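You operate a simulated robot arm through the tools that you are given. There is no shell and no other tool.

Carry out the task below with a simulated robot arm. There is one attempt and no reset: what you move stays moved.

JOB
Change the supply over from the blue plug to the red plug.
Fine: blue outlet switch off first; blue plug into its holder, blue outlet cap on; red outlet cap into the red dish; red outlet switch on last.

It is judged by the outcome, as a careful person would: the job done as asked, and still so three seconds after it is handed in. It fails if anything else is knocked over, pushed out of place, dropped, spilled or broken. Lids that push on must go on centred and level and be pressed home; caps that screw on are set level and turned clockwise until they are tight.

ROBOT AND FRAMES
A 6-joint arm with a two-finger parallel gripper, fixed in place. Base frame: the origin is at the foot of the arm, x ahead of it, y to its left, z up. Readings come in cm, rad, newtons and seconds.
Its first joint turns from -2.897 to 2.897 rad. Payload 3.91 kg.
The TCP is the grasp point between the finger pads, 3 cm short of the fingertips. In the tool frame z runs along the fingers and y along their closing line. Largest opening 11 cm; finger width 2, thickness 1; the body of the gripper, 4.8 by 11.2 cm, starts 5.5 cm behind the TCP.
Orientation is that of the tool frame in the base frame, as a unit quaternion [x, y, z, w]. With the fingers straight down and closing along the base's y, the tool's x points along the base's -x, its y along +y and its z along -z.

CONTROLS
- The arm moves only by the tool move_arm. Its argument "motion" is one flat list of numbers, 7 for each row, row after row: the shift along the base's x, y, z in units of 30 mm (1.0 is 30 mm), then the turn, a rotation vector about the base's x, y, z in units of 6 degrees (1.0 is 6 degrees), then the opening in per cent of the stroke, from 0 (shut) to 100 (fully open). In form: [dx, dy, dz, ax, ay, az, hand, dx, dy, dz, ax, ay, az, hand, ...]. A call has 1 to 20 rows; each row shifts and turns the commanded pose from where the row before left it. A call with a number of a shift or a turn outside -1 to 1 is refused whole. A row lasts 0.2 s, in which the tool goes at most 5 cm and 0.15 rad; a call with a longer step from one row to the next is refused whole, and so is a gripper value outside its range. Where a pose cannot be reached the arm comes as near as it can. A force on the tool above 90 N (or 10 N above the force at the start of the call, whichever is more), or a blocked arm, ends the call early, and 0.2 s more pass. Each finger travels about 10.8 cm/s and halts on what it meets, pressing with about 37 N; the grip force reading is that of the motor and also rises with nothing between the fingers. The clock runs only during rows and for 0.2 s after the last one: add rows that do not move to give the fingers time. It gives the time, the measured TCP pose, the force on the tool (base axes), the opening and the grip force at its end, in the units of the frame above (readings bear some noise), with the torque about the TCP (base axes, N m) and any sound that the robot's microphone picked up.
- Cameras (640 x 400 px; columns grow to the right, rows downward): "scene" is fixed at [40.44, -64.9, 121.71]; the picture's right is [0.91, -0.42, 0.00], its down [-0.13, -0.28, -0.95] and it looks along [0.39, 0.86, -0.31] (base axes); focal length 354 px, centre (320, 200). "wrist" rides on the gripper at [7.2, 1.7, -10.3] in the tool frame; the picture's right is [-0.23, 0.97, 0.00], its down [-0.76, -0.18, -0.62] and it looks along [-0.61, -0.14, 0.78] (tool axes); focal length 222 px, centre (320, 200). There is no depth. A picture from a camera that has moved, and an enlarged one, comes with that camera's place and axes in the base frame and with its lens. The place of the scene camera against the robot may be out by one fixed shift of up to 1.2 cm in any direction.
- capture(camera): a new picture of that camera. It takes no simulated time.
- inspect(camera, box): a new picture of the part [left, top, right, bottom] of that camera's present view, enlarged. It takes no simulated time.
- hand_in(): hands the job in; it is judged then, once.

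Places have to be worked out from the pictures, the camera data and where the tool is seen. Open the gripper and draw the arm clear of the work before you hand the job in, unless the task says otherwise.

The tools are called after "Request:" as name(argument=value, ...) on one line, values as JSON. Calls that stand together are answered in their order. move_arm: Moves the arm, as the interface text tells. Its arguments: {"type":"object","properties":{"motion":{"type":"array"}},"required":["motion"]} The other tools are called the same way: capture (camera) takes a picture; inspect (camera, box) takes an enlarged picture of a part of a camera's view; hand_in () hands the job in.

At the start:

```text
clock: 0.0
ee_pos: [70.78, 26.07, 112.15]
ee_rot: [0.0, 1.0, -0.001, 0.001]
ft_force: [-0.6, -0.1, 0.2]
wrist_torque: [0.01, 0.01, -0.02]
gripper_width: 10.98
gripper_force: 0.0
```

scene: 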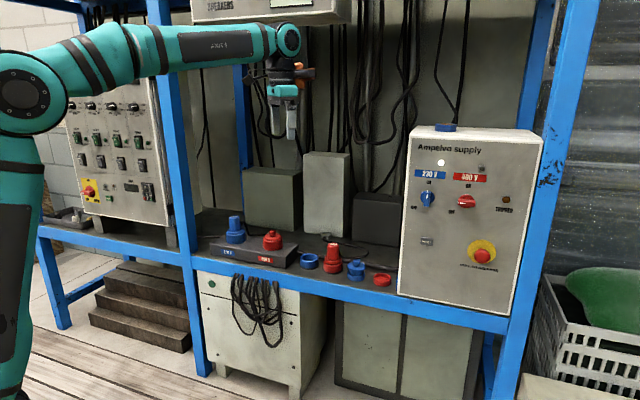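
wrist: 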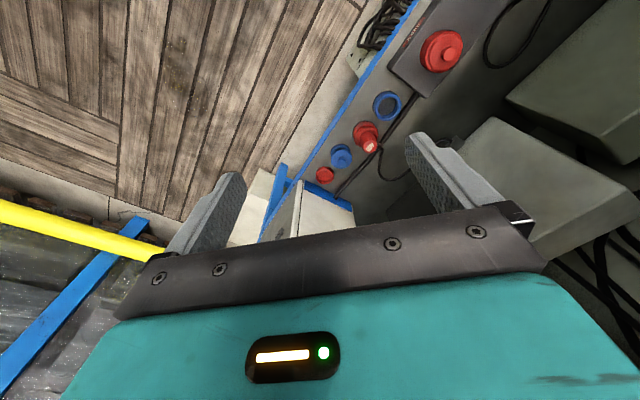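

I start by looking at the scene enlarged, to identify the outlets, plugs, caps, dishes and switches.

Request:
inspect(camera="scene", box=[190, 190, 410, 310])

Request:
inspect(camera="scene", box=[390, 110, 550, 320])

Request:
inspect(camera="wrist", box=[280, 0, 520, 220])

```text
2.91 times, centred on (300, 250) of scene
camera zoom: at [40.44, -64.9, 121.71], right [0.91, -0.42, 0.0], down [-0.13, -0.28, -0.95], along [0.39, 0.86, -0.31], focal length 1030 px, centre (378, 54)
```

zoom: 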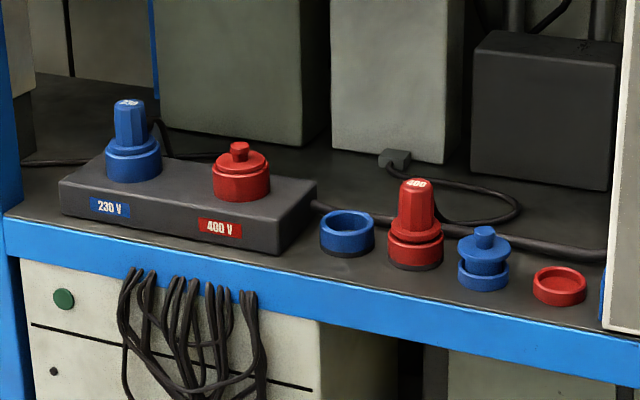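

```text
1.90 times, centred on (470, 215) of scene
camera zoom: at [40.44, -64.9, 121.71], right [0.91, -0.42, 0.0], down [-0.13, -0.28, -0.95], along [0.39, 0.86, -0.31], focal length 674 px, centre (34, 171)
```

zoom: 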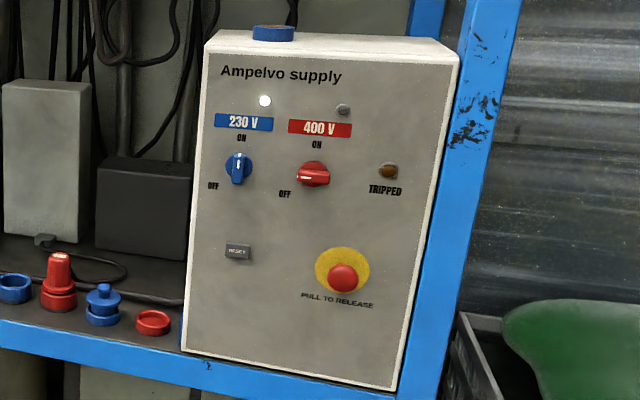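

```text
1.82 times, centred on (400, 110) of wrist
camera zoom: at [63.48, 27.73, 122.48], right [0.23, 0.97, 0.0], down [0.76, -0.18, 0.62], along [0.61, -0.14, -0.78], focal length 404 px, centre (174, 364)
```

zoom: 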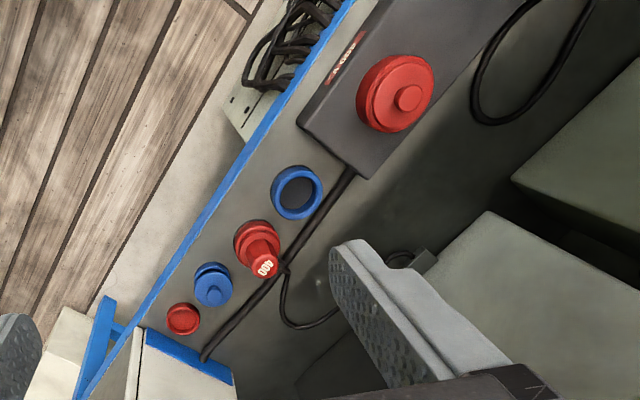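

The row on the shelf reads, from left: block with 230 V outlet (blue plug) and 400 V outlet (red cap), blue holder ring, red plug, blue cap, red dish. The panel is at the right. I look closer at details before moving.

Request:
inspect(camera="scene", box=[205, 205, 305, 275])

Request:
inspect(camera="scene", box=[295, 235, 395, 295])

Request:
inspect(camera="scene", box=[405, 150, 525, 220])

Request:
inspect(camera="scene", box=[405, 110, 525, 180])

```text
5.71 times, centred on (255, 240) of scene
camera zoom: at [40.44, -64.9, 121.71], right [0.91, -0.42, 0.0], down [-0.13, -0.28, -0.95], along [0.39, 0.86, -0.31], focal length 2022 px, centre (691, -29)
```

zoom: 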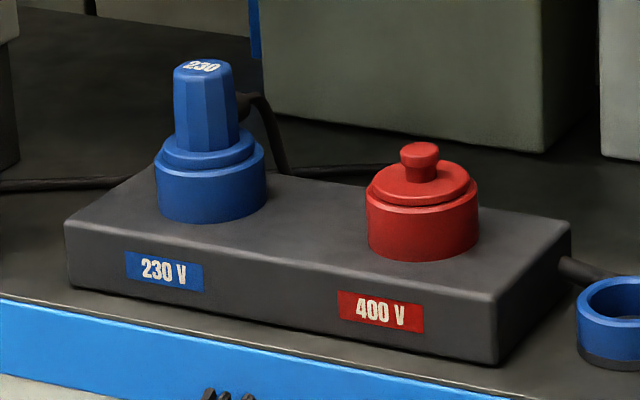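

```text
6.40 times, centred on (345, 265) of scene
camera zoom: at [40.44, -64.9, 121.71], right [0.91, -0.42, 0.0], down [-0.13, -0.28, -0.95], along [0.39, 0.86, -0.31], focal length 2265 px, centre (160, -216)
```

zoom: 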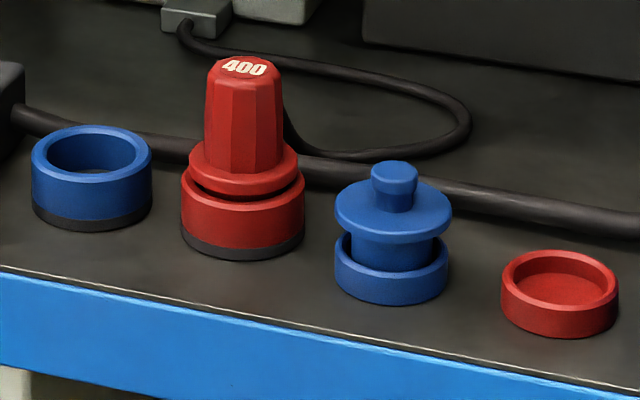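

```text
5.33 times, centred on (465, 185) of scene
camera zoom: at [40.44, -64.9, 121.71], right [0.91, -0.42, 0.0], down [-0.13, -0.28, -0.95], along [0.39, 0.86, -0.31], focal length 1887 px, centre (-453, 280)
```

zoom: 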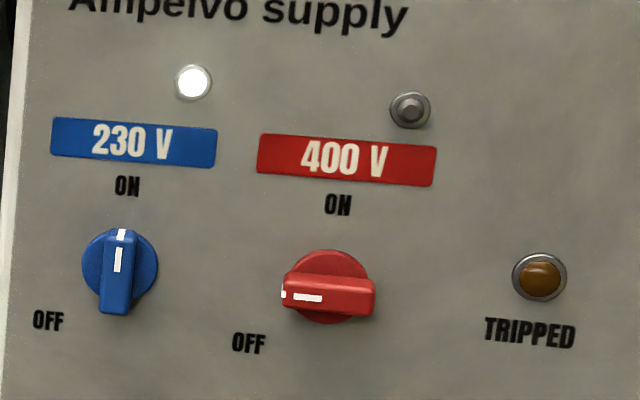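

```text
5.33 times, centred on (465, 145) of scene
camera zoom: at [40.44, -64.9, 121.71], right [0.91, -0.42, 0.0], down [-0.13, -0.28, -0.95], along [0.39, 0.86, -0.31], focal length 1887 px, centre (-453, 493)
```

zoom: 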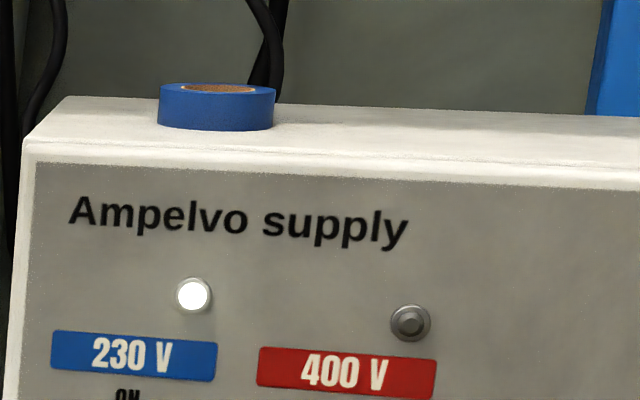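

Blue switch is ON (handle up), red is OFF (handle left). By triangulation the row runs along about (0.67,-0.75), the red cap is near (74,52,70), the red dish near (102,20.5,60), and the panel faces the robot. I first move in front of the panel with a yaw of 42°, tool still pointing down.

Request:
move_arm(motion=[0.3, -1, -0.6, 0, 0, 1, 100, 0.3, -1, -0.6, 0, 0, 1, 100, 0.3, -1, -0.6, 0, 0, 1, 100, 0.3, -1, -0.6, 0, 0, 1, 100, 0.3, -1, -0.6, 0, 0, 1, 100, 0.3, -1, -0.6, 0, 0, 1, 100, 0.3, -1, -0.6, 0, 0, 1, 100, 0, 0, 0, 0, 0, 0, 100])

Request:
capture(camera="wrist")

Request:
capture(camera="scene")

```text
clock: 1.8
ee_pos: [77.21, 5.09, 99.61]
ee_rot: [-0.359, 0.933, 0.0, 0.001]
ft_force: [0.2, -0.3, -0.2]
wrist_torque: [-0.01, 0.01, 0.02]
gripper_width: 11.0
gripper_force: 0.0
```

```text
taken
camera wrist: at [70.58, 1.38, 109.92], right [-0.48, 0.87, 0.0], down [0.68, 0.38, 0.62], along [0.55, 0.3, -0.78], focal length 222 px, centre (320, 200)
```

wrist: 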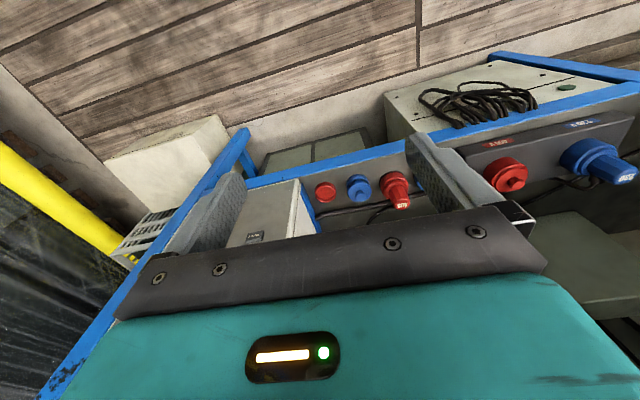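

```text
taken
```

scene: 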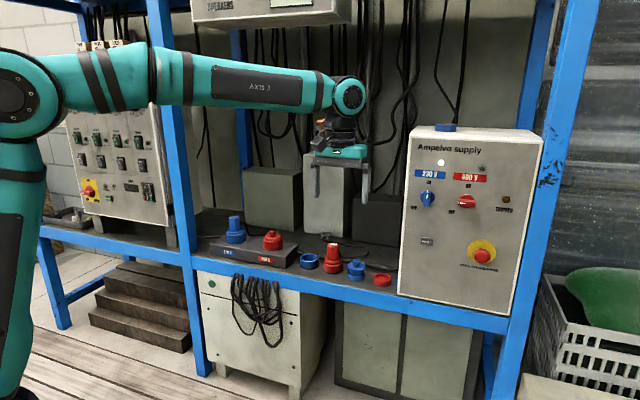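

The red dish estimate (102,20.5,60) holds up from this second view. Next I pitch the tool up about 48° and shift right so the wrist camera faces the panel.

Request:
move_arm(motion=[0.45, -0.5, 0.25, 0.666, -0.746, 0, 100, 0.45, -0.5, 0.25, 0.666, -0.746, 0, 100, 0.45, -0.5, 0.25, 0.666, -0.746, 0, 100, 0.45, -0.5, 0.25, 0.666, -0.746, 0, 100, 0.45, -0.5, 0.25, 0.666, -0.746, 0, 100, 0.45, -0.5, 0.25, 0.666, -0.746, 0, 100, 0.45, -0.5, 0.25, 0.666, -0.746, 0, 100, 0.45, -0.5, 0.25, 0.666, -0.746, 0, 100, 0, 0, 0, 0, 0, 0, 100])

Request:
capture(camera="wrist")

```text
clock: 3.8
ee_pos: [87.83, -6.88, 105.56]
ee_rot: [-0.328, 0.852, 0.145, 0.382]
ft_force: [-0.4, -0.1, -0.3]
wrist_torque: [0.01, 0.02, 0.0]
gripper_width: 11.01
gripper_force: 0.1
```

```text
taken
camera wrist: at [77.44, -14.05, 107.08], right [-0.54, 0.83, 0.17], down [0.15, -0.1, 0.98], along [0.83, 0.56, -0.07], focal length 222 px, centre (320, 200)
```

wrist: 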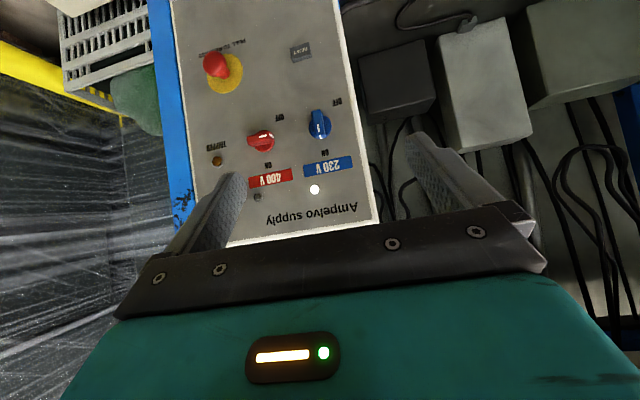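

The panel faces the camera, upside down in this view. Let me zoom in to measure the knobs and panel edges precisely.

Request:
inspect(camera="wrist", box=[160, 80, 400, 230])

Request:
inspect(camera="wrist", box=[230, 100, 350, 175])

Request:
inspect(camera="wrist", box=[150, 0, 390, 150])

```text
2.67 times, centred on (280, 155) of wrist
camera zoom: at [77.44, -14.05, 107.08], right [-0.54, 0.83, 0.17], down [0.15, -0.1, 0.98], along [0.83, 0.56, -0.07], focal length 592 px, centre (427, 320)
```

zoom: 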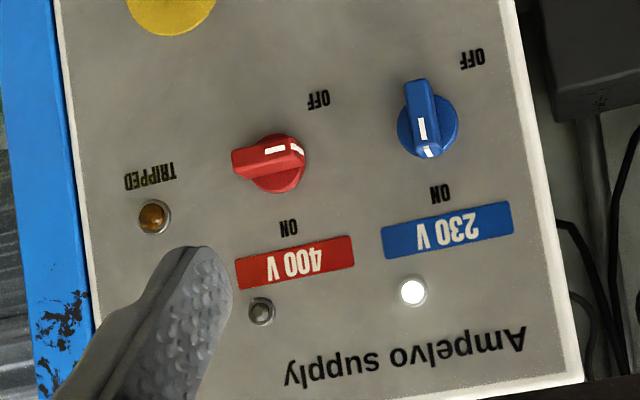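

```text
5.33 times, centred on (290, 138) of wrist
camera zoom: at [77.44, -14.05, 107.08], right [-0.54, 0.83, 0.17], down [0.15, -0.1, 0.98], along [0.83, 0.56, -0.07], focal length 1185 px, centre (480, 533)
```

zoom: 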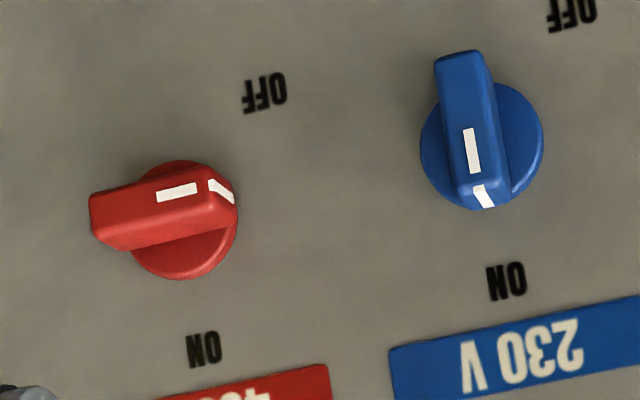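

```text
2.67 times, centred on (270, 75) of wrist
camera zoom: at [77.44, -14.05, 107.08], right [-0.54, 0.83, 0.17], down [0.15, -0.1, 0.98], along [0.83, 0.56, -0.07], focal length 592 px, centre (453, 533)
```

zoom: 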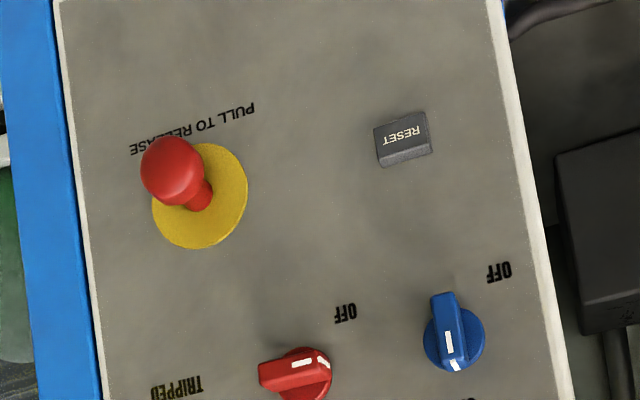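

The panel faces about 42.4° and the blue knob is near (107.5, 8.9, 91.3), with the panel plane about 85 cm out. I now pitch fully horizontal and line up about 16 cm in front of the blue knob.

Request:
move_arm(motion=[0.33, 0.208, -0.596, 0.669, -0.743, 0.09, 70, 0.33, 0.208, -0.596, 0.669, -0.743, 0, 70, 0.33, 0.208, -0.596, 0.669, -0.743, 0, 70, 0.33, 0.208, -0.596, 0.669, -0.743, 0, 70, 0.33, 0.208, -0.596, 0.669, -0.743, 0, 70, 0.33, 0.208, -0.596, 0.669, -0.743, 0, 70, 0.33, 0.208, -0.596, 0.669, -0.743, 0, 70, 0.33, 0.208, -0.596, 0, 0, 0, 70, 0, 0, 0, 0, 0, 0, 70])

Request:
capture(camera="wrist")

Request:
capture(camera="scene")

```text
clock: 5.8
ee_pos: [95.67, -1.96, 91.1]
ee_rot: [-0.257, 0.658, 0.252, 0.661]
ft_force: [0.0, -0.4, 0.0]
wrist_torque: [0.03, -0.01, -0.02]
gripper_width: 7.69
gripper_force: 0.0
```

```text
taken
camera wrist: at [86.99, -7.71, 83.9], right [-0.66, 0.72, 0.22], down [-0.35, -0.55, 0.76], along [0.67, 0.42, 0.61], focal length 222 px, centre (320, 200)
```

wrist: 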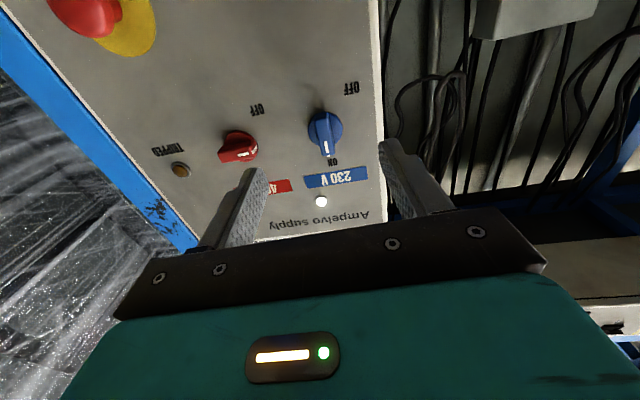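

```text
taken
```

scene: 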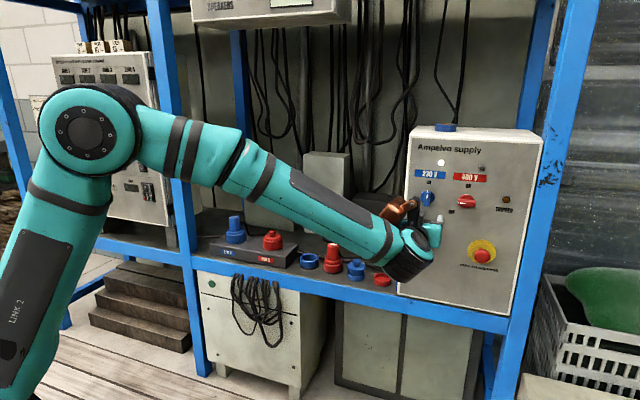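

Now horizontal. I zoom in on the knobs in this view to triangulate against the former wrist view.

Request:
inspect(camera="wrist", box=[200, 80, 380, 192])

Request:
inspect(camera="scene", box=[370, 170, 490, 290])

```text
3.56 times, centred on (290, 136) of wrist
camera zoom: at [86.99, -7.71, 83.9], right [-0.66, 0.72, 0.22], down [-0.35, -0.55, 0.76], along [0.67, 0.42, 0.61], focal length 790 px, centre (427, 428)
```

zoom: 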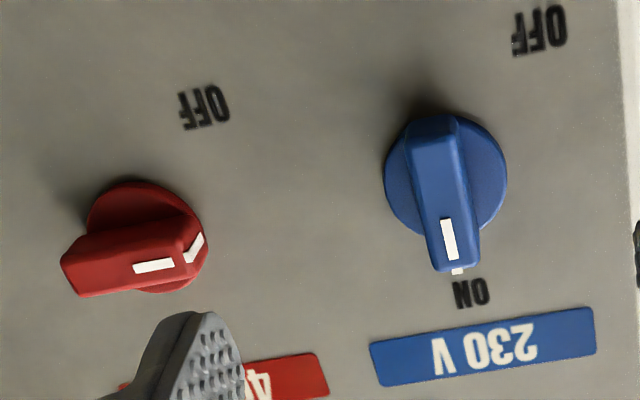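

```text
3.33 times, centred on (430, 230) of scene
camera zoom: at [40.44, -64.9, 121.71], right [0.91, -0.42, 0.0], down [-0.13, -0.28, -0.95], along [0.39, 0.86, -0.31], focal length 1180 px, centre (-47, 100)
```

zoom: 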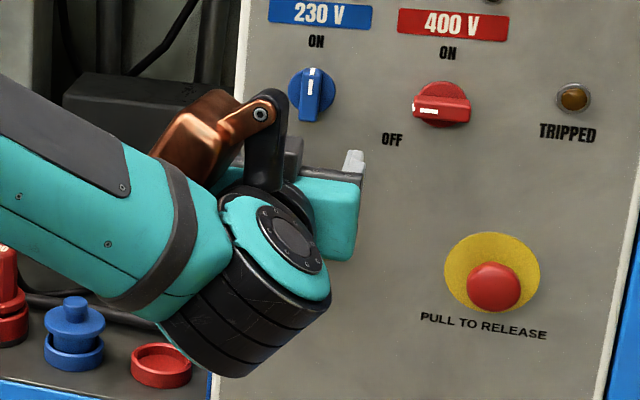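

Triangulation puts the panel face at about 80 cm along (0.708,0.706), and the blue knob axis at z ≈ 93 and about 0.5 cm to the right of my line. I correct yaw by +2.6° and approach part way with the fingers at 5 cm.

Request:
move_arm(motion=[0.478, 0.402, 0.211, 0, 0, 0.43, 60, 0.478, 0.402, 0.211, 0, 0, 0, 50, 0.478, 0.402, 0.211, 0, 0, 0, 45, 0, 0, 0, 0, 0, 0, 45, 0, 0, 0, 0, 0, 0, 45])

Request:
capture(camera="wrist")

Request:
inspect(camera="wrist", box=[220, 60, 420, 200])

Request:
inspect(camera="scene", box=[370, 170, 490, 290])

```text
clock: 7.0
ee_pos: [100.2, 1.71, 93.07]
ee_rot: [-0.271, 0.653, 0.266, 0.656]
ft_force: [0.4, -0.3, -0.8]
wrist_torque: [-0.02, 0.01, 0.01]
gripper_width: 4.94
gripper_force: 0.0
```

```text
taken
camera wrist: at [91.62, -4.45, 85.85], right [-0.69, 0.69, 0.22], down [-0.32, -0.56, 0.76], along [0.65, 0.45, 0.61], focal length 222 px, centre (320, 200)
```

wrist: 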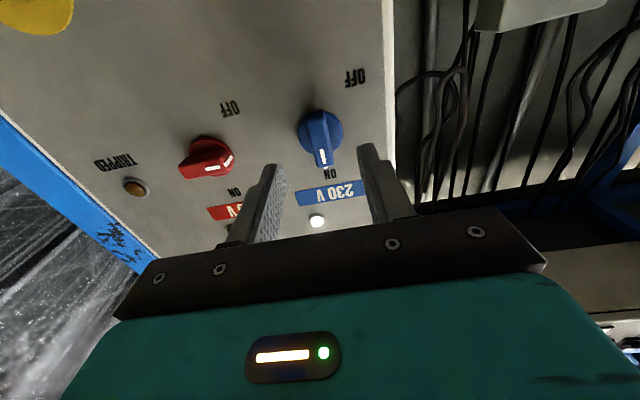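

```text
2.86 times, centred on (320, 130) of wrist
camera zoom: at [91.62, -4.45, 85.85], right [-0.69, 0.69, 0.22], down [-0.32, -0.56, 0.76], along [0.65, 0.45, 0.61], focal length 635 px, centre (320, 400)
```

zoom: 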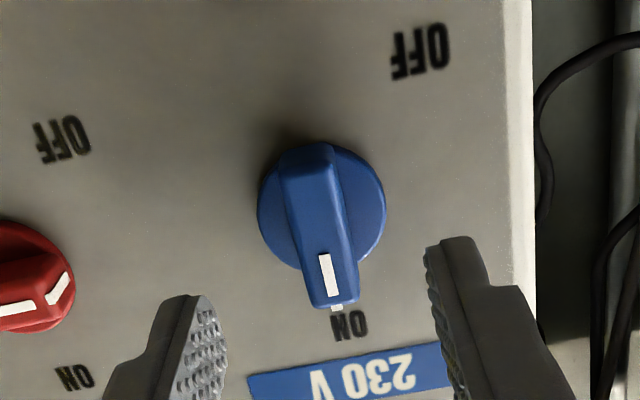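

```text
3.33 times, centred on (430, 230) of scene
camera zoom: at [40.44, -64.9, 121.71], right [0.91, -0.42, 0.0], down [-0.13, -0.28, -0.95], along [0.39, 0.86, -0.31], focal length 1180 px, centre (-47, 100)
```

zoom: 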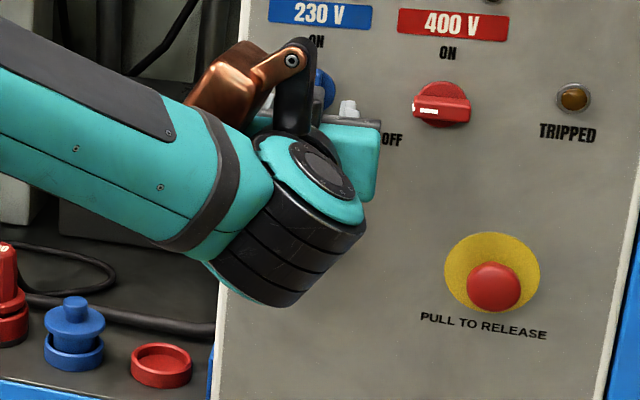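

Alignment is good sideways; the knob axis is about 0.25 cm below my tool axis. I lower slightly and advance 3 cm so the fingertips straddle the handle front.

Request:
move_arm(motion=[0.354, 0.353, -0.04, 0, 0, 0, 45, 0.354, 0.353, -0.04, 0, 0, 0, 45, 0, 0, 0, 0, 0, 0, 45])

Request:
inspect(camera="wrist", box=[220, 60, 420, 200])

```text
clock: 7.8
ee_pos: [102.3, 3.77, 92.88]
ee_rot: [-0.272, 0.652, 0.266, 0.656]
ft_force: [-0.3, 0.4, -0.1]
wrist_torque: [0.02, 0.02, 0.02]
gripper_width: 4.97
gripper_force: 0.0
```

```text
2.86 times, centred on (320, 130) of wrist
camera zoom: at [93.75, -2.37, 85.61], right [-0.69, 0.69, 0.22], down [-0.32, -0.56, 0.76], along [0.65, 0.45, 0.61], focal length 635 px, centre (320, 400)
```

zoom: 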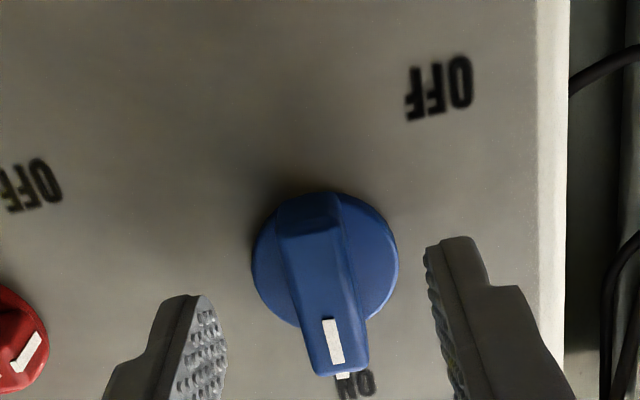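

Fingertips are about level with the handle front. I advance 0.8 cm more and close on the bar.

Request:
move_arm(motion=[0.094, 0.094, 0, 0, 0, 0, 45, 0.094, 0.094, 0, 0, 0, 0, 45, 0, 0, 0, 0, 0, 0, 0, 0, 0, 0, 0, 0, 0, 0, 0, 0, 0, 0, 0, 0, 0])

Request:
inspect(camera="wrist", box=[220, 60, 420, 200])

Request:
inspect(camera="scene", box=[380, 140, 500, 215])

```text
clock: 9.0
ee_pos: [102.68, 4.38, 92.86]
ee_rot: [-0.273, 0.652, 0.267, 0.655]
ft_force: [-11.7, 3.3, -5.6]
wrist_torque: [0.11, -0.16, 0.42]
gripper_width: 1.5
gripper_force: 45.0
```

```text
2.86 times, centred on (320, 130) of wrist
camera zoom: at [94.26, -1.75, 85.58], right [-0.69, 0.69, 0.22], down [-0.32, -0.56, 0.76], along [0.65, 0.45, 0.61], focal length 635 px, centre (320, 400)
```

zoom: 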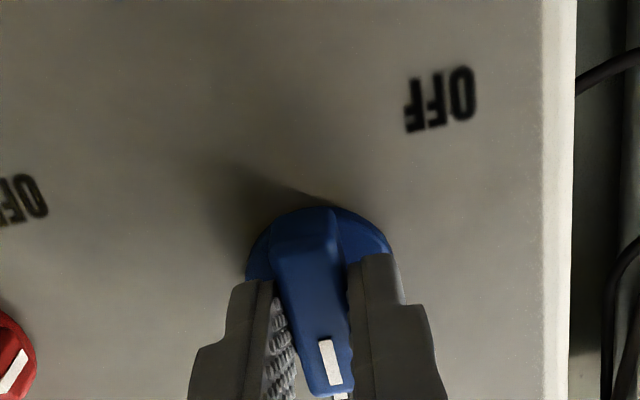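

```text
5.33 times, centred on (440, 178) of scene
camera zoom: at [40.44, -64.9, 121.71], right [0.91, -0.42, 0.0], down [-0.13, -0.28, -0.95], along [0.39, 0.86, -0.31], focal length 1887 px, centre (-320, 320)
```

zoom: 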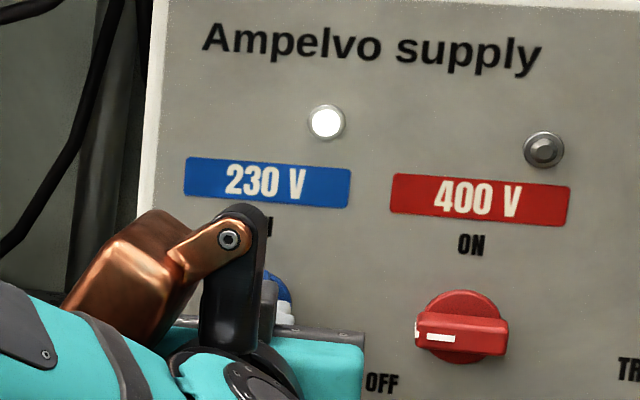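

The bar is gripped (1.5 cm). The side force shows I'm about 0.2 cm too far right, so I correct that and start turning counter-clockwise (about -n), first 30°.

Request:
move_arm(motion=[-0.047, 0.047, 0, 0, 0, 0, 0, 0, 0, 0, -0.708, -0.706, 0, 0, 0, 0, 0, -0.708, -0.706, 0, 0, 0, 0, 0, -0.708, -0.706, 0, 0, 0, 0, 0, -0.708, -0.706, 0, 0, 0, 0, 0, -0.708, -0.706, 0, 0])

Request:
inspect(camera="wrist", box=[220, 60, 420, 200])

```text
clock: 10.4
ee_pos: [102.82, 4.43, 92.91]
ee_rot: [-0.431, 0.56, 0.087, 0.703]
ft_force: [56.8, -3.0, 15.5]
wrist_torque: [0.18, -0.07, -0.76]
gripper_width: 1.49
gripper_force: 45.2
```

```text
2.86 times, centred on (320, 130) of wrist
camera zoom: at [97.01, -4.52, 85.75], right [-0.67, 0.68, -0.3], down [-0.61, -0.27, 0.74], along [0.42, 0.68, 0.6], focal length 635 px, centre (320, 400)
```

zoom: 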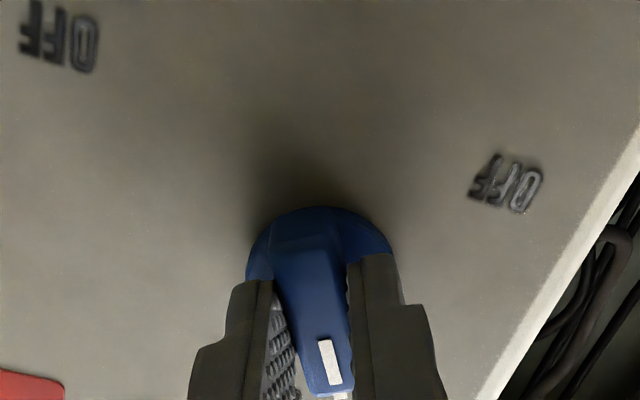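

The handle follows the fingers; there is about 40 N of side load from my over-correction, so I back that off (+0.15 e, +0.1 n) and turn another 24°.

Request:
move_arm(motion=[0.06, -0.01, 0.02, 0, 0, 0, 0, 0, 0, 0, -0.708, -0.706, 0, 0, 0, 0, 0, -0.708, -0.706, 0, 0, 0, 0, 0, -0.708, -0.706, 0, 0, 0, 0, 0, -0.708, -0.706, 0, 0])

```text
clock: 11.6
ee_pos: [103.27, 4.7, 92.97]
ee_rot: [-0.54, 0.471, -0.033, 0.697]
ft_force: [-65.0, 10.0, -16.1]
wrist_torque: [0.02, -0.09, -0.06]
gripper_width: 1.52
gripper_force: 45.1
out of reach, approached as far as the arm can: row 5
stopped in row 5: the force on the tool passed its limit at 253 N (the readings are from after the stop); the commanded pose is now the measured one
```

The last row was out of reach and force spiked, so I stop and look at the state from both cameras.

Request:
capture(camera="scene")

Request:
inspect(camera="scene", box=[370, 110, 530, 230])

Request:
capture(camera="wrist")

```text
taken
```

scene: 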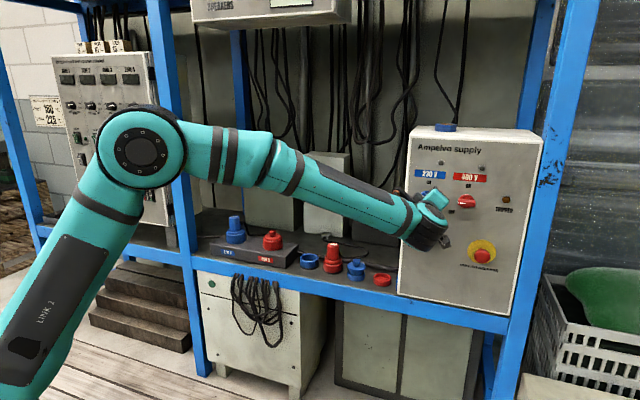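

```text
3.33 times, centred on (450, 170) of scene
camera zoom: at [40.44, -64.9, 121.71], right [0.91, -0.42, 0.0], down [-0.13, -0.28, -0.95], along [0.39, 0.86, -0.31], focal length 1180 px, centre (-113, 300)
```

zoom: 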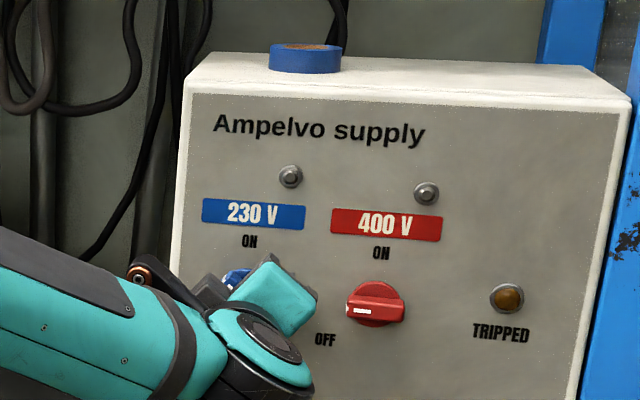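

```text
taken
camera wrist: at [99.37, -6.2, 87.43], right [-0.58, 0.53, -0.62], down [-0.77, -0.1, 0.63], along [0.27, 0.84, 0.47], focal length 222 px, centre (320, 200)
```

wrist: 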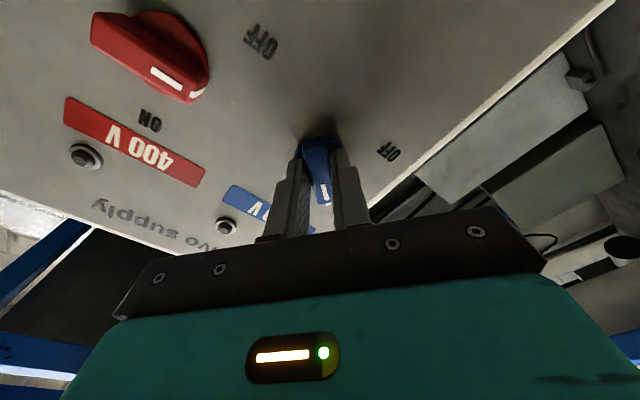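

The 230 V lamp has gone out, so the switch has passed its change-over, with the handle at about 52° of 90°. I open the fingers and back off to see where the handle settles.

Request:
move_arm(motion=[0, 0, 0, 0, 0, 0, 45, 0, 0, 0, 0, 0, 0, 45, -0.236, -0.235, 0, 0, 0, 0, 45, -0.472, -0.47, 0, 0, 0, 0, 45, -0.472, -0.47, 0, 0, 0, 0, 45, 0, 0, 0, 0, 0, 0, 45])

Request:
capture(camera="wrist")

Request:
inspect(camera="scene", box=[370, 110, 530, 230])

```text
clock: 13.0
ee_pos: [100.11, 0.91, 93.1]
ee_rot: [-0.54, 0.474, -0.031, 0.695]
ft_force: [0.5, 0.0, 0.2]
wrist_torque: [0.01, -0.05, 0.0]
gripper_width: 4.95
gripper_force: 0.1
```

```text
taken
camera wrist: at [96.06, -9.99, 87.67], right [-0.58, 0.53, -0.62], down [-0.77, -0.1, 0.64], along [0.27, 0.84, 0.46], focal length 222 px, centre (320, 200)
```

wrist: 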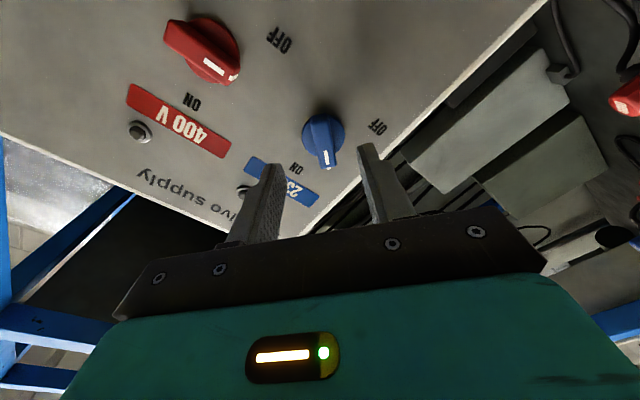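

```text
3.33 times, centred on (450, 170) of scene
camera zoom: at [40.44, -64.9, 121.71], right [0.91, -0.42, 0.0], down [-0.13, -0.28, -0.95], along [0.39, 0.86, -0.31], focal length 1180 px, centre (-113, 300)
```

zoom: 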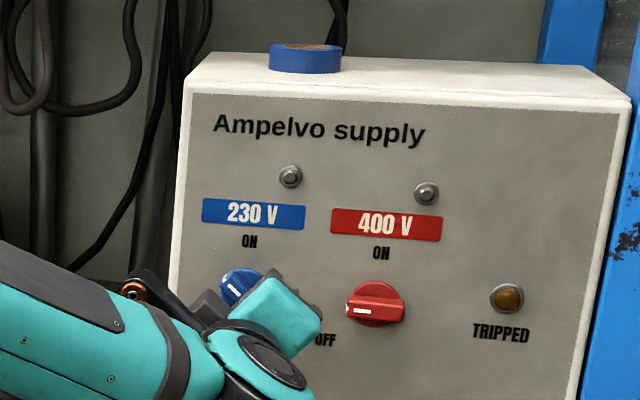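

The handle rests at about 52°, lamp off; it still needs to go to the OFF mark. In free space I test whether the further roll is reachable here.

Request:
move_arm(motion=[-0.472, -0.47, 0, 0, 0, 0, 45, -0.472, -0.47, 0, -0.708, -0.706, 0, 45, 0, 0, 0, -0.708, -0.706, 0, 45, 0, 0, 0, -0.708, -0.706, 0, 45, 0, 0, 0, 0, 0, 0, 45])

Request:
inspect(camera="scene", box=[340, 140, 500, 260])

```text
clock: 14.2
ee_pos: [103.47, -4.45, 104.45]
ee_rot: [-0.611, 0.397, -0.13, 0.673]
ft_force: [0.4, 1.0, 0.2]
wrist_torque: [-0.03, -0.02, 0.0]
gripper_width: 4.95
gripper_force: 0.0
out of reach, approached as far as the arm can: row 1, 2, 3, 4
```

```text
3.33 times, centred on (420, 200) of scene
camera zoom: at [40.44, -64.9, 121.71], right [0.91, -0.42, 0.0], down [-0.13, -0.28, -0.95], along [0.39, 0.86, -0.31], focal length 1180 px, centre (-13, 200)
```

zoom: 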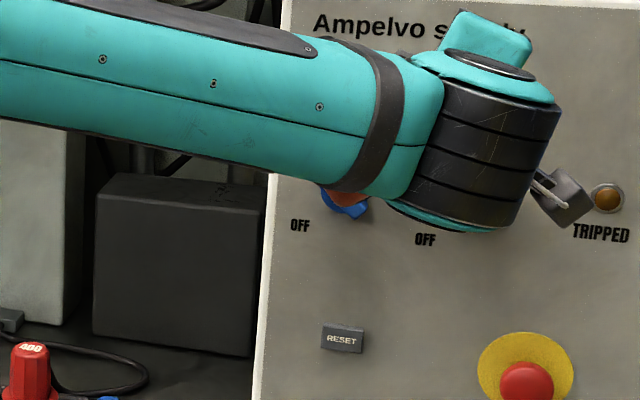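

That roll is past a joint limit (the arm drifted off position trying). I undo that roll now to return to a reachable pose, and will regrip the handle from the other side, with the hand turned 180°.

Request:
move_arm(motion=[0, 0, 0, 0.708, 0.706, 0, 45, 0, 0, 0, 0.708, 0.706, 0, 45, 0, 0, 0, 0.708, 0.706, 0, 45, 0, 0, 0, 0.708, 0.706, 0, 45, 0, 0, 0, 0, 0, 0, 45])

Request:
capture(camera="scene")

```text
clock: 15.4
ee_pos: [103.33, -4.42, 104.38]
ee_rot: [-0.515, 0.498, 0.003, 0.698]
ft_force: [-0.1, 0.2, 0.6]
wrist_torque: [-0.01, -0.04, 0.03]
gripper_width: 4.95
gripper_force: 0.2
```

```text
taken
```

scene: 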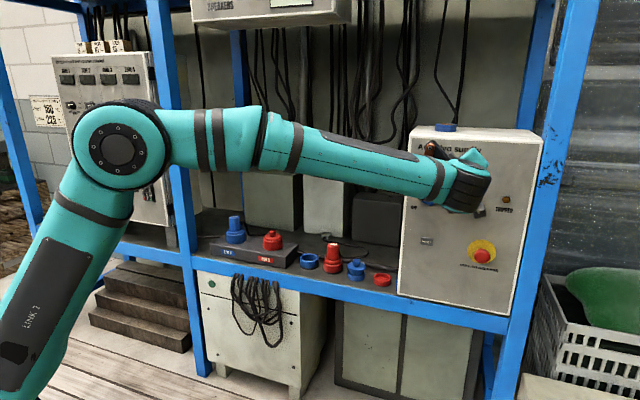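

The command now sits at a reachable pose 10 cm off the panel. I retract a bit and roll the hand the other way (about +n) by about 168°.

Request:
move_arm(motion=[-0.472, -0.47, 0, 0.99, 0.988, 0, 45, -0.472, -0.47, 0, 0.99, 0.988, 0, 45, -0.472, -0.47, 0, 0.99, 0.988, 0, 45, 0, 0, 0, 0.99, 0.988, 0, 45, 0, 0, 0, 0.99, 0.988, 0, 45, 0, 0, 0, 0.99, 0.988, 0, 45, 0, 0, 0, 0.99, 0.988, 0, 45, 0, 0, 0, 0.99, 0.988, 0, 45, 0, 0, 0, 0.99, 0.988, 0, 45, 0, 0, 0, 0.99, 0.988, 0, 45, 0, 0, 0, 0, 0, 0, 45])

```text
clock: 17.8
ee_pos: [99.03, -8.69, 104.44]
ee_rot: [-0.049, 0.699, 0.481, 0.527]
ft_force: [0.1, 0.9, -0.4]
wrist_torque: [0.0, -0.01, -0.02]
gripper_width: 4.95
gripper_force: 0.1
```

No reach warning. I continue the roll and check.

Request:
move_arm(motion=[0, 0, 0, 0.99, 0.988, 0, 45, 0, 0, 0, 0.99, 0.988, 0, 45, 0, 0, 0, 0.99, 0.988, 0, 45, 0, 0, 0, 0.99, 0.988, 0, 45, 0, 0, 0, 0.99, 0.988, 0, 45, 0, 0, 0, 0.99, 0.988, 0, 45, 0, 0, 0, 0.99, 0.988, 0, 45, 0, 0, 0, 0.99, 0.988, 0, 45, 0, 0, 0, 0.99, 0.988, 0, 45, 0, 0, 0, 0.99, 0.988, 0, 45, 0, 0, 0, 0, 0, 0, 45])

Request:
capture(camera="wrist")

Request:
inspect(camera="scene", box=[370, 110, 530, 230])

```text
clock: 20.2
ee_pos: [99.02, -8.56, 104.51]
ee_rot: [0.44, 0.541, 0.712, 0.085]
ft_force: [0.0, -0.1, -0.1]
wrist_torque: [0.01, -0.02, -0.03]
gripper_width: 4.93
gripper_force: 0.1
```

```text
taken
camera wrist: at [87.89, -12.23, 109.45], right [0.48, -0.53, 0.7], down [-0.05, -0.82, -0.57], along [0.88, 0.24, -0.42], focal length 222 px, centre (320, 200)
```

wrist: 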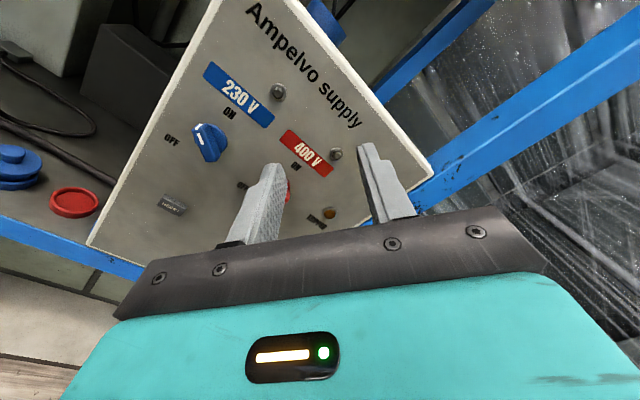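

```text
3.33 times, centred on (450, 170) of scene
camera zoom: at [40.44, -64.9, 121.71], right [0.91, -0.42, 0.0], down [-0.13, -0.28, -0.95], along [0.39, 0.86, -0.31], focal length 1180 px, centre (-113, 300)
```

zoom: 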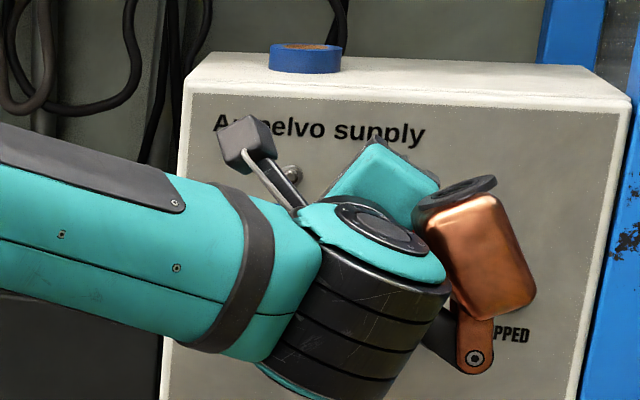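

Now rolled about 122°. I check the handle's present angle in this view.

Request:
inspect(camera="wrist", box=[140, 50, 340, 190])

```text
2.86 times, centred on (240, 120) of wrist
camera zoom: at [87.89, -12.23, 109.45], right [0.48, -0.53, 0.7], down [-0.05, -0.82, -0.57], along [0.88, 0.24, -0.42], focal length 635 px, centre (549, 429)
```

zoom: 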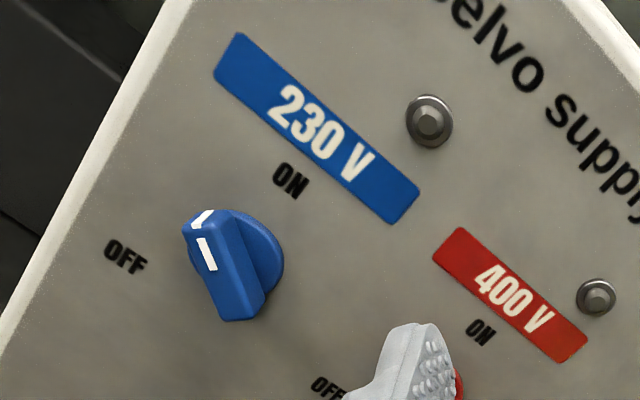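

I straighten small yaw/pitch errors, roll 6° more and move in front of the blue knob again (tips about 5 cm off the handle).

Request:
move_arm(motion=[-0.027, 0.588, -0.773, -0.188, 0.189, 0.133, 45, -0.027, 0.588, -0.773, 0.708, 0.706, 0, 45, -0.027, 0.588, -0.773, 0, 0, 0, 45, -0.027, 0.588, -0.773, 0, 0, 0, 45, -0.027, 0.588, -0.773, 0, 0, 0, 45, 0, 0, 0, 0, 0, 0, 45])

Request:
inspect(camera="wrist", box=[220, 60, 420, 200])

Request:
capture(camera="scene")

```text
clock: 21.6
ee_pos: [98.77, 0.16, 92.68]
ee_rot: [0.47, 0.528, 0.706, 0.043]
ft_force: [-0.2, -0.4, -1.1]
wrist_torque: [0.01, 0.0, -0.01]
gripper_width: 4.97
gripper_force: 0.0
```

```text
2.86 times, centred on (320, 130) of wrist
camera zoom: at [88.04, -3.91, 98.61], right [0.55, -0.55, 0.62], down [-0.1, -0.79, -0.61], along [0.83, 0.28, -0.49], focal length 635 px, centre (320, 400)
```

zoom: 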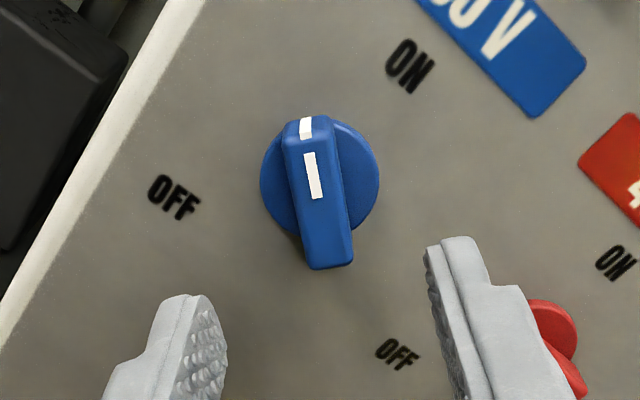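

```text
taken
```

scene: 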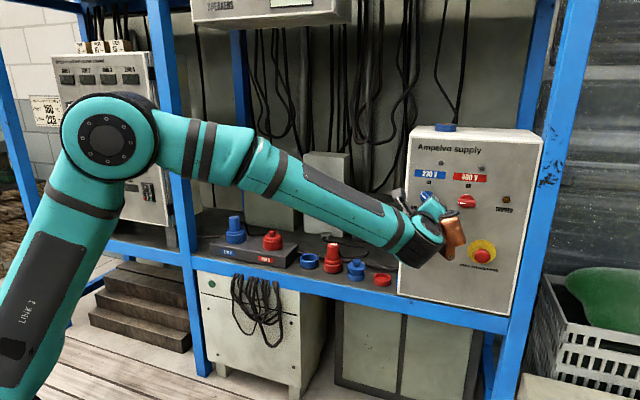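

The knob lies on the tool axis within 0.25 cm, and the bar lines up between the fingers. I correct that, advance 5.7 cm and close.

Request:
move_arm(motion=[0.434, 0.461, 0.022, 0, 0, 0, 45, 0.434, 0.461, 0.022, 0, 0, 0, 45, 0.434, 0.461, 0.022, 0, 0, 0, 45, 0, 0, 0, 0, 0, 0, 45, 0, 0, 0, 0, 0, 0, 45])

Request:
inspect(camera="wrist", box=[220, 60, 420, 200])

```text
clock: 22.8
ee_pos: [102.61, 4.41, 92.96]
ee_rot: [0.47, 0.528, 0.706, 0.043]
ft_force: [0.0, -0.6, 0.0]
wrist_torque: [-0.02, -0.02, 0.02]
gripper_width: 4.97
gripper_force: 0.1
```

```text
2.86 times, centred on (320, 130) of wrist
camera zoom: at [91.97, 0.29, 98.84], right [0.55, -0.55, 0.63], down [-0.1, -0.79, -0.61], along [0.83, 0.28, -0.49], focal length 635 px, centre (320, 400)
```

zoom: 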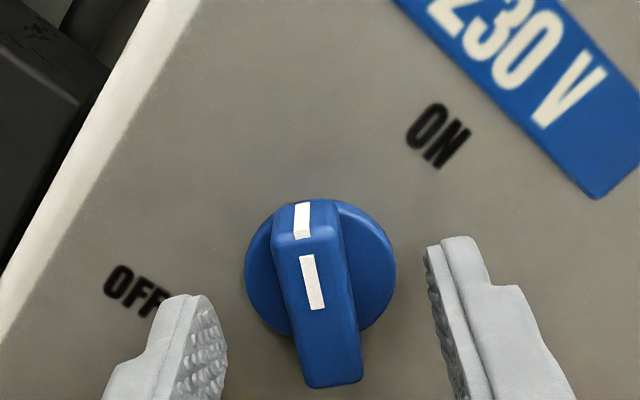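

Well aligned. I close on the bar.

Request:
move_arm(motion=[0, 0, 0, 0, 0, 0, 0, 0, 0, 0, 0, 0, 0, 0, 0, 0, 0, 0, 0, 0, 0])

```text
clock: 23.6
ee_pos: [102.56, 4.24, 93.06]
ee_rot: [0.47, 0.528, 0.706, 0.043]
ft_force: [0.9, 1.3, 0.6]
wrist_torque: [-0.06, 0.06, 0.0]
gripper_width: 1.51
gripper_force: 45.0
```

Gripped with nearly no side load. I turn counter-clockwise in steps: first 18°.

Request:
move_arm(motion=[0, 0, 0, -0.708, -0.706, 0, 0, 0, 0, 0, -0.708, -0.706, 0, 0, 0, 0, 0, -0.708, -0.706, 0, 0, 0, 0, 0, 0, 0, 0, 0])

```text
clock: 24.6
ee_pos: [102.62, 4.27, 92.92]
ee_rot: [0.381, 0.595, 0.69, 0.154]
ft_force: [-4.1, 1.8, -3.4]
wrist_torque: [-0.16, 0.15, -0.06]
gripper_width: 1.48
gripper_force: 44.9
```

Forces are small. I turn the remaining 20° to reach the OFF position.

Request:
move_arm(motion=[0, 0, 0, -0.708, -0.706, 0, 0, 0, 0, 0, -0.708, -0.706, 0, 0, 0, 0, 0, -0.708, -0.706, 0, 0, 0, 0, 0, -0.25, -0.25, 0, 0, 0, 0, 0, 0, 0, 0, 0])

Request:
inspect(camera="wrist", box=[220, 60, 420, 200])

Request:
inspect(camera="scene", box=[370, 110, 530, 230])

```text
clock: 25.8
ee_pos: [102.54, 4.35, 92.96]
ee_rot: [0.271, 0.653, 0.653, 0.271]
ft_force: [3.0, 4.2, -3.4]
wrist_torque: [-0.04, 0.05, 0.07]
gripper_width: 1.49
gripper_force: 45.0
```

```text
2.86 times, centred on (320, 130) of wrist
camera zoom: at [90.13, 2.12, 94.7], right [0.16, -0.16, 0.97], down [0.1, -0.98, -0.18], along [0.98, 0.12, -0.14], focal length 635 px, centre (320, 400)
```

zoom: 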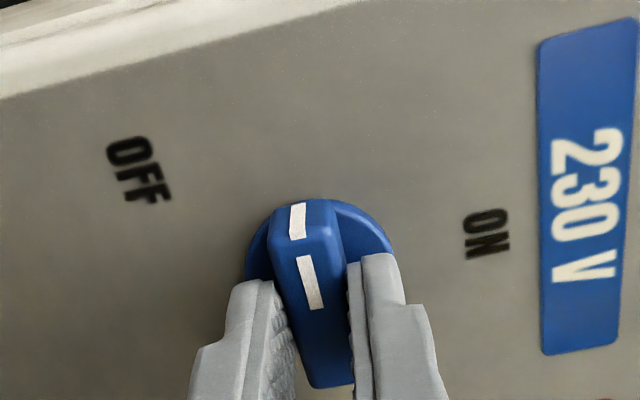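

```text
3.33 times, centred on (450, 170) of scene
camera zoom: at [40.44, -64.9, 121.71], right [0.91, -0.42, 0.0], down [-0.13, -0.28, -0.95], along [0.39, 0.86, -0.31], focal length 1180 px, centre (-113, 300)
```

zoom: 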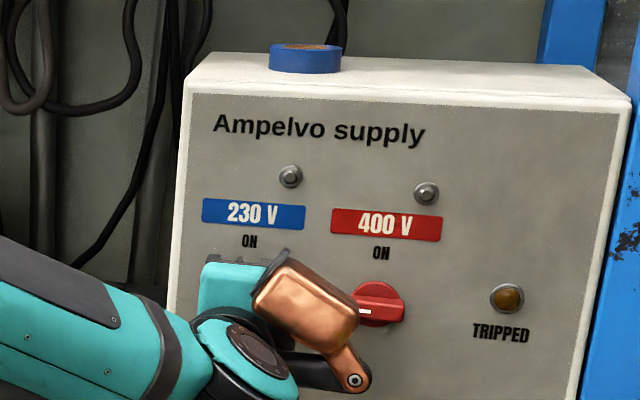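

The handle is at the horizontal OFF position (tool roll exactly 90°). I open and retreat straight back, then check the knob.

Request:
move_arm(motion=[0, 0, 0, 0, 0, 0, 45, 0, 0, 0, 0, 0, 0, 45, -0.472, -0.47, 0, 0, 0, 0, 45, -0.944, -0.941, 0, 0, 0, 0, 45, -0.944, -0.941, 0, 0, 0, 0, 60, -0.944, -0.941, 0, 0, 0, 0, 80, 0, 0, 0, 0, 0, 0, 100])

Request:
capture(camera="wrist")

Request:
inspect(camera="scene", box=[370, 110, 530, 230])

```text
clock: 27.4
ee_pos: [92.48, -5.62, 93.13]
ee_rot: [0.272, 0.653, 0.653, 0.271]
ft_force: [0.3, 0.2, 0.4]
wrist_torque: [0.0, 0.0, 0.0]
gripper_width: 11.02
gripper_force: 0.2
```

```text
taken
camera wrist: at [80.11, -7.82, 94.75], right [0.16, -0.16, 0.97], down [0.1, -0.98, -0.18], along [0.98, 0.12, -0.14], focal length 222 px, centre (320, 200)
```

wrist: 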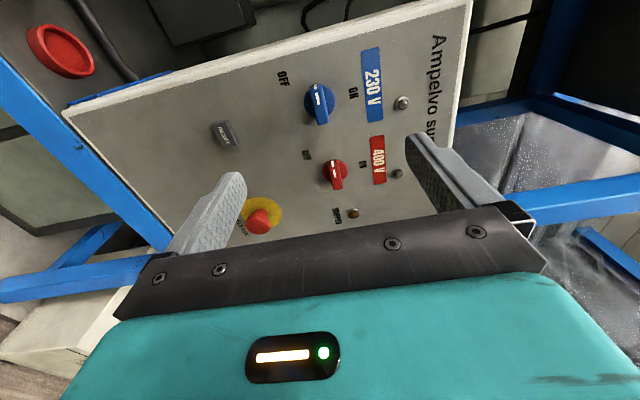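

```text
3.33 times, centred on (450, 170) of scene
camera zoom: at [40.44, -64.9, 121.71], right [0.91, -0.42, 0.0], down [-0.13, -0.28, -0.95], along [0.39, 0.86, -0.31], focal length 1180 px, centre (-113, 300)
```

zoom: 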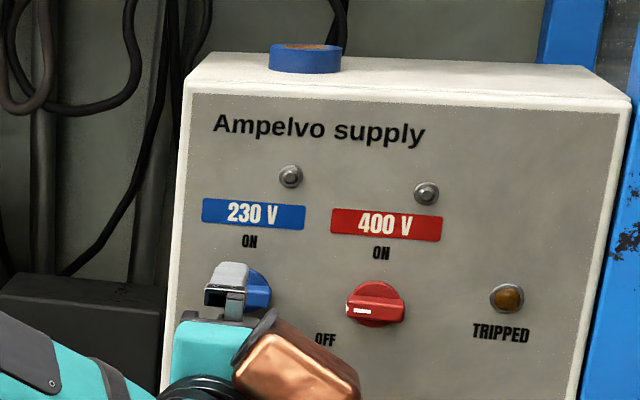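

Both handles now point to OFF, both lamps are out and nothing is tripped. Next I withdraw, roll back 90° and head up and left.

Request:
move_arm(motion=[-0.53, 0.3, 0.36, -0.99, -0.988, 0, 100, -0.53, 0.3, 0.36, -0.99, -0.988, 0, 100, -0.53, 0.3, 0.36, -0.99, -0.988, 0, 100, -0.53, 0.3, 0.36, -0.99, -0.988, 0, 100, -0.53, 0.3, 0.36, -0.99, -0.988, 0, 100, -0.53, 0.3, 0.36, -0.99, -0.988, 0, 100, -0.53, 0.3, 0.36, -0.99, -0.988, 0, 100, -0.53, 0.3, 0.36, -0.99, -0.988, 0, 100, -0.53, 0.3, 0.36, -0.99, -0.988, 0, 100, -0.53, 0.3, 0.36, -0.99, -0.988, 0, 100, -0.53, 0.3, 0.36, -0.72, -0.718, 0, 100, 0, 0, 0, 0, 0, 0, 100])

```text
clock: 30.0
ee_pos: [75.23, 4.3, 105.0]
ee_rot: [-0.272, 0.652, 0.27, 0.654]
ft_force: [1.0, 0.1, 0.6]
wrist_torque: [0.01, 0.0, -0.01]
gripper_width: 11.0
gripper_force: 0.1
```

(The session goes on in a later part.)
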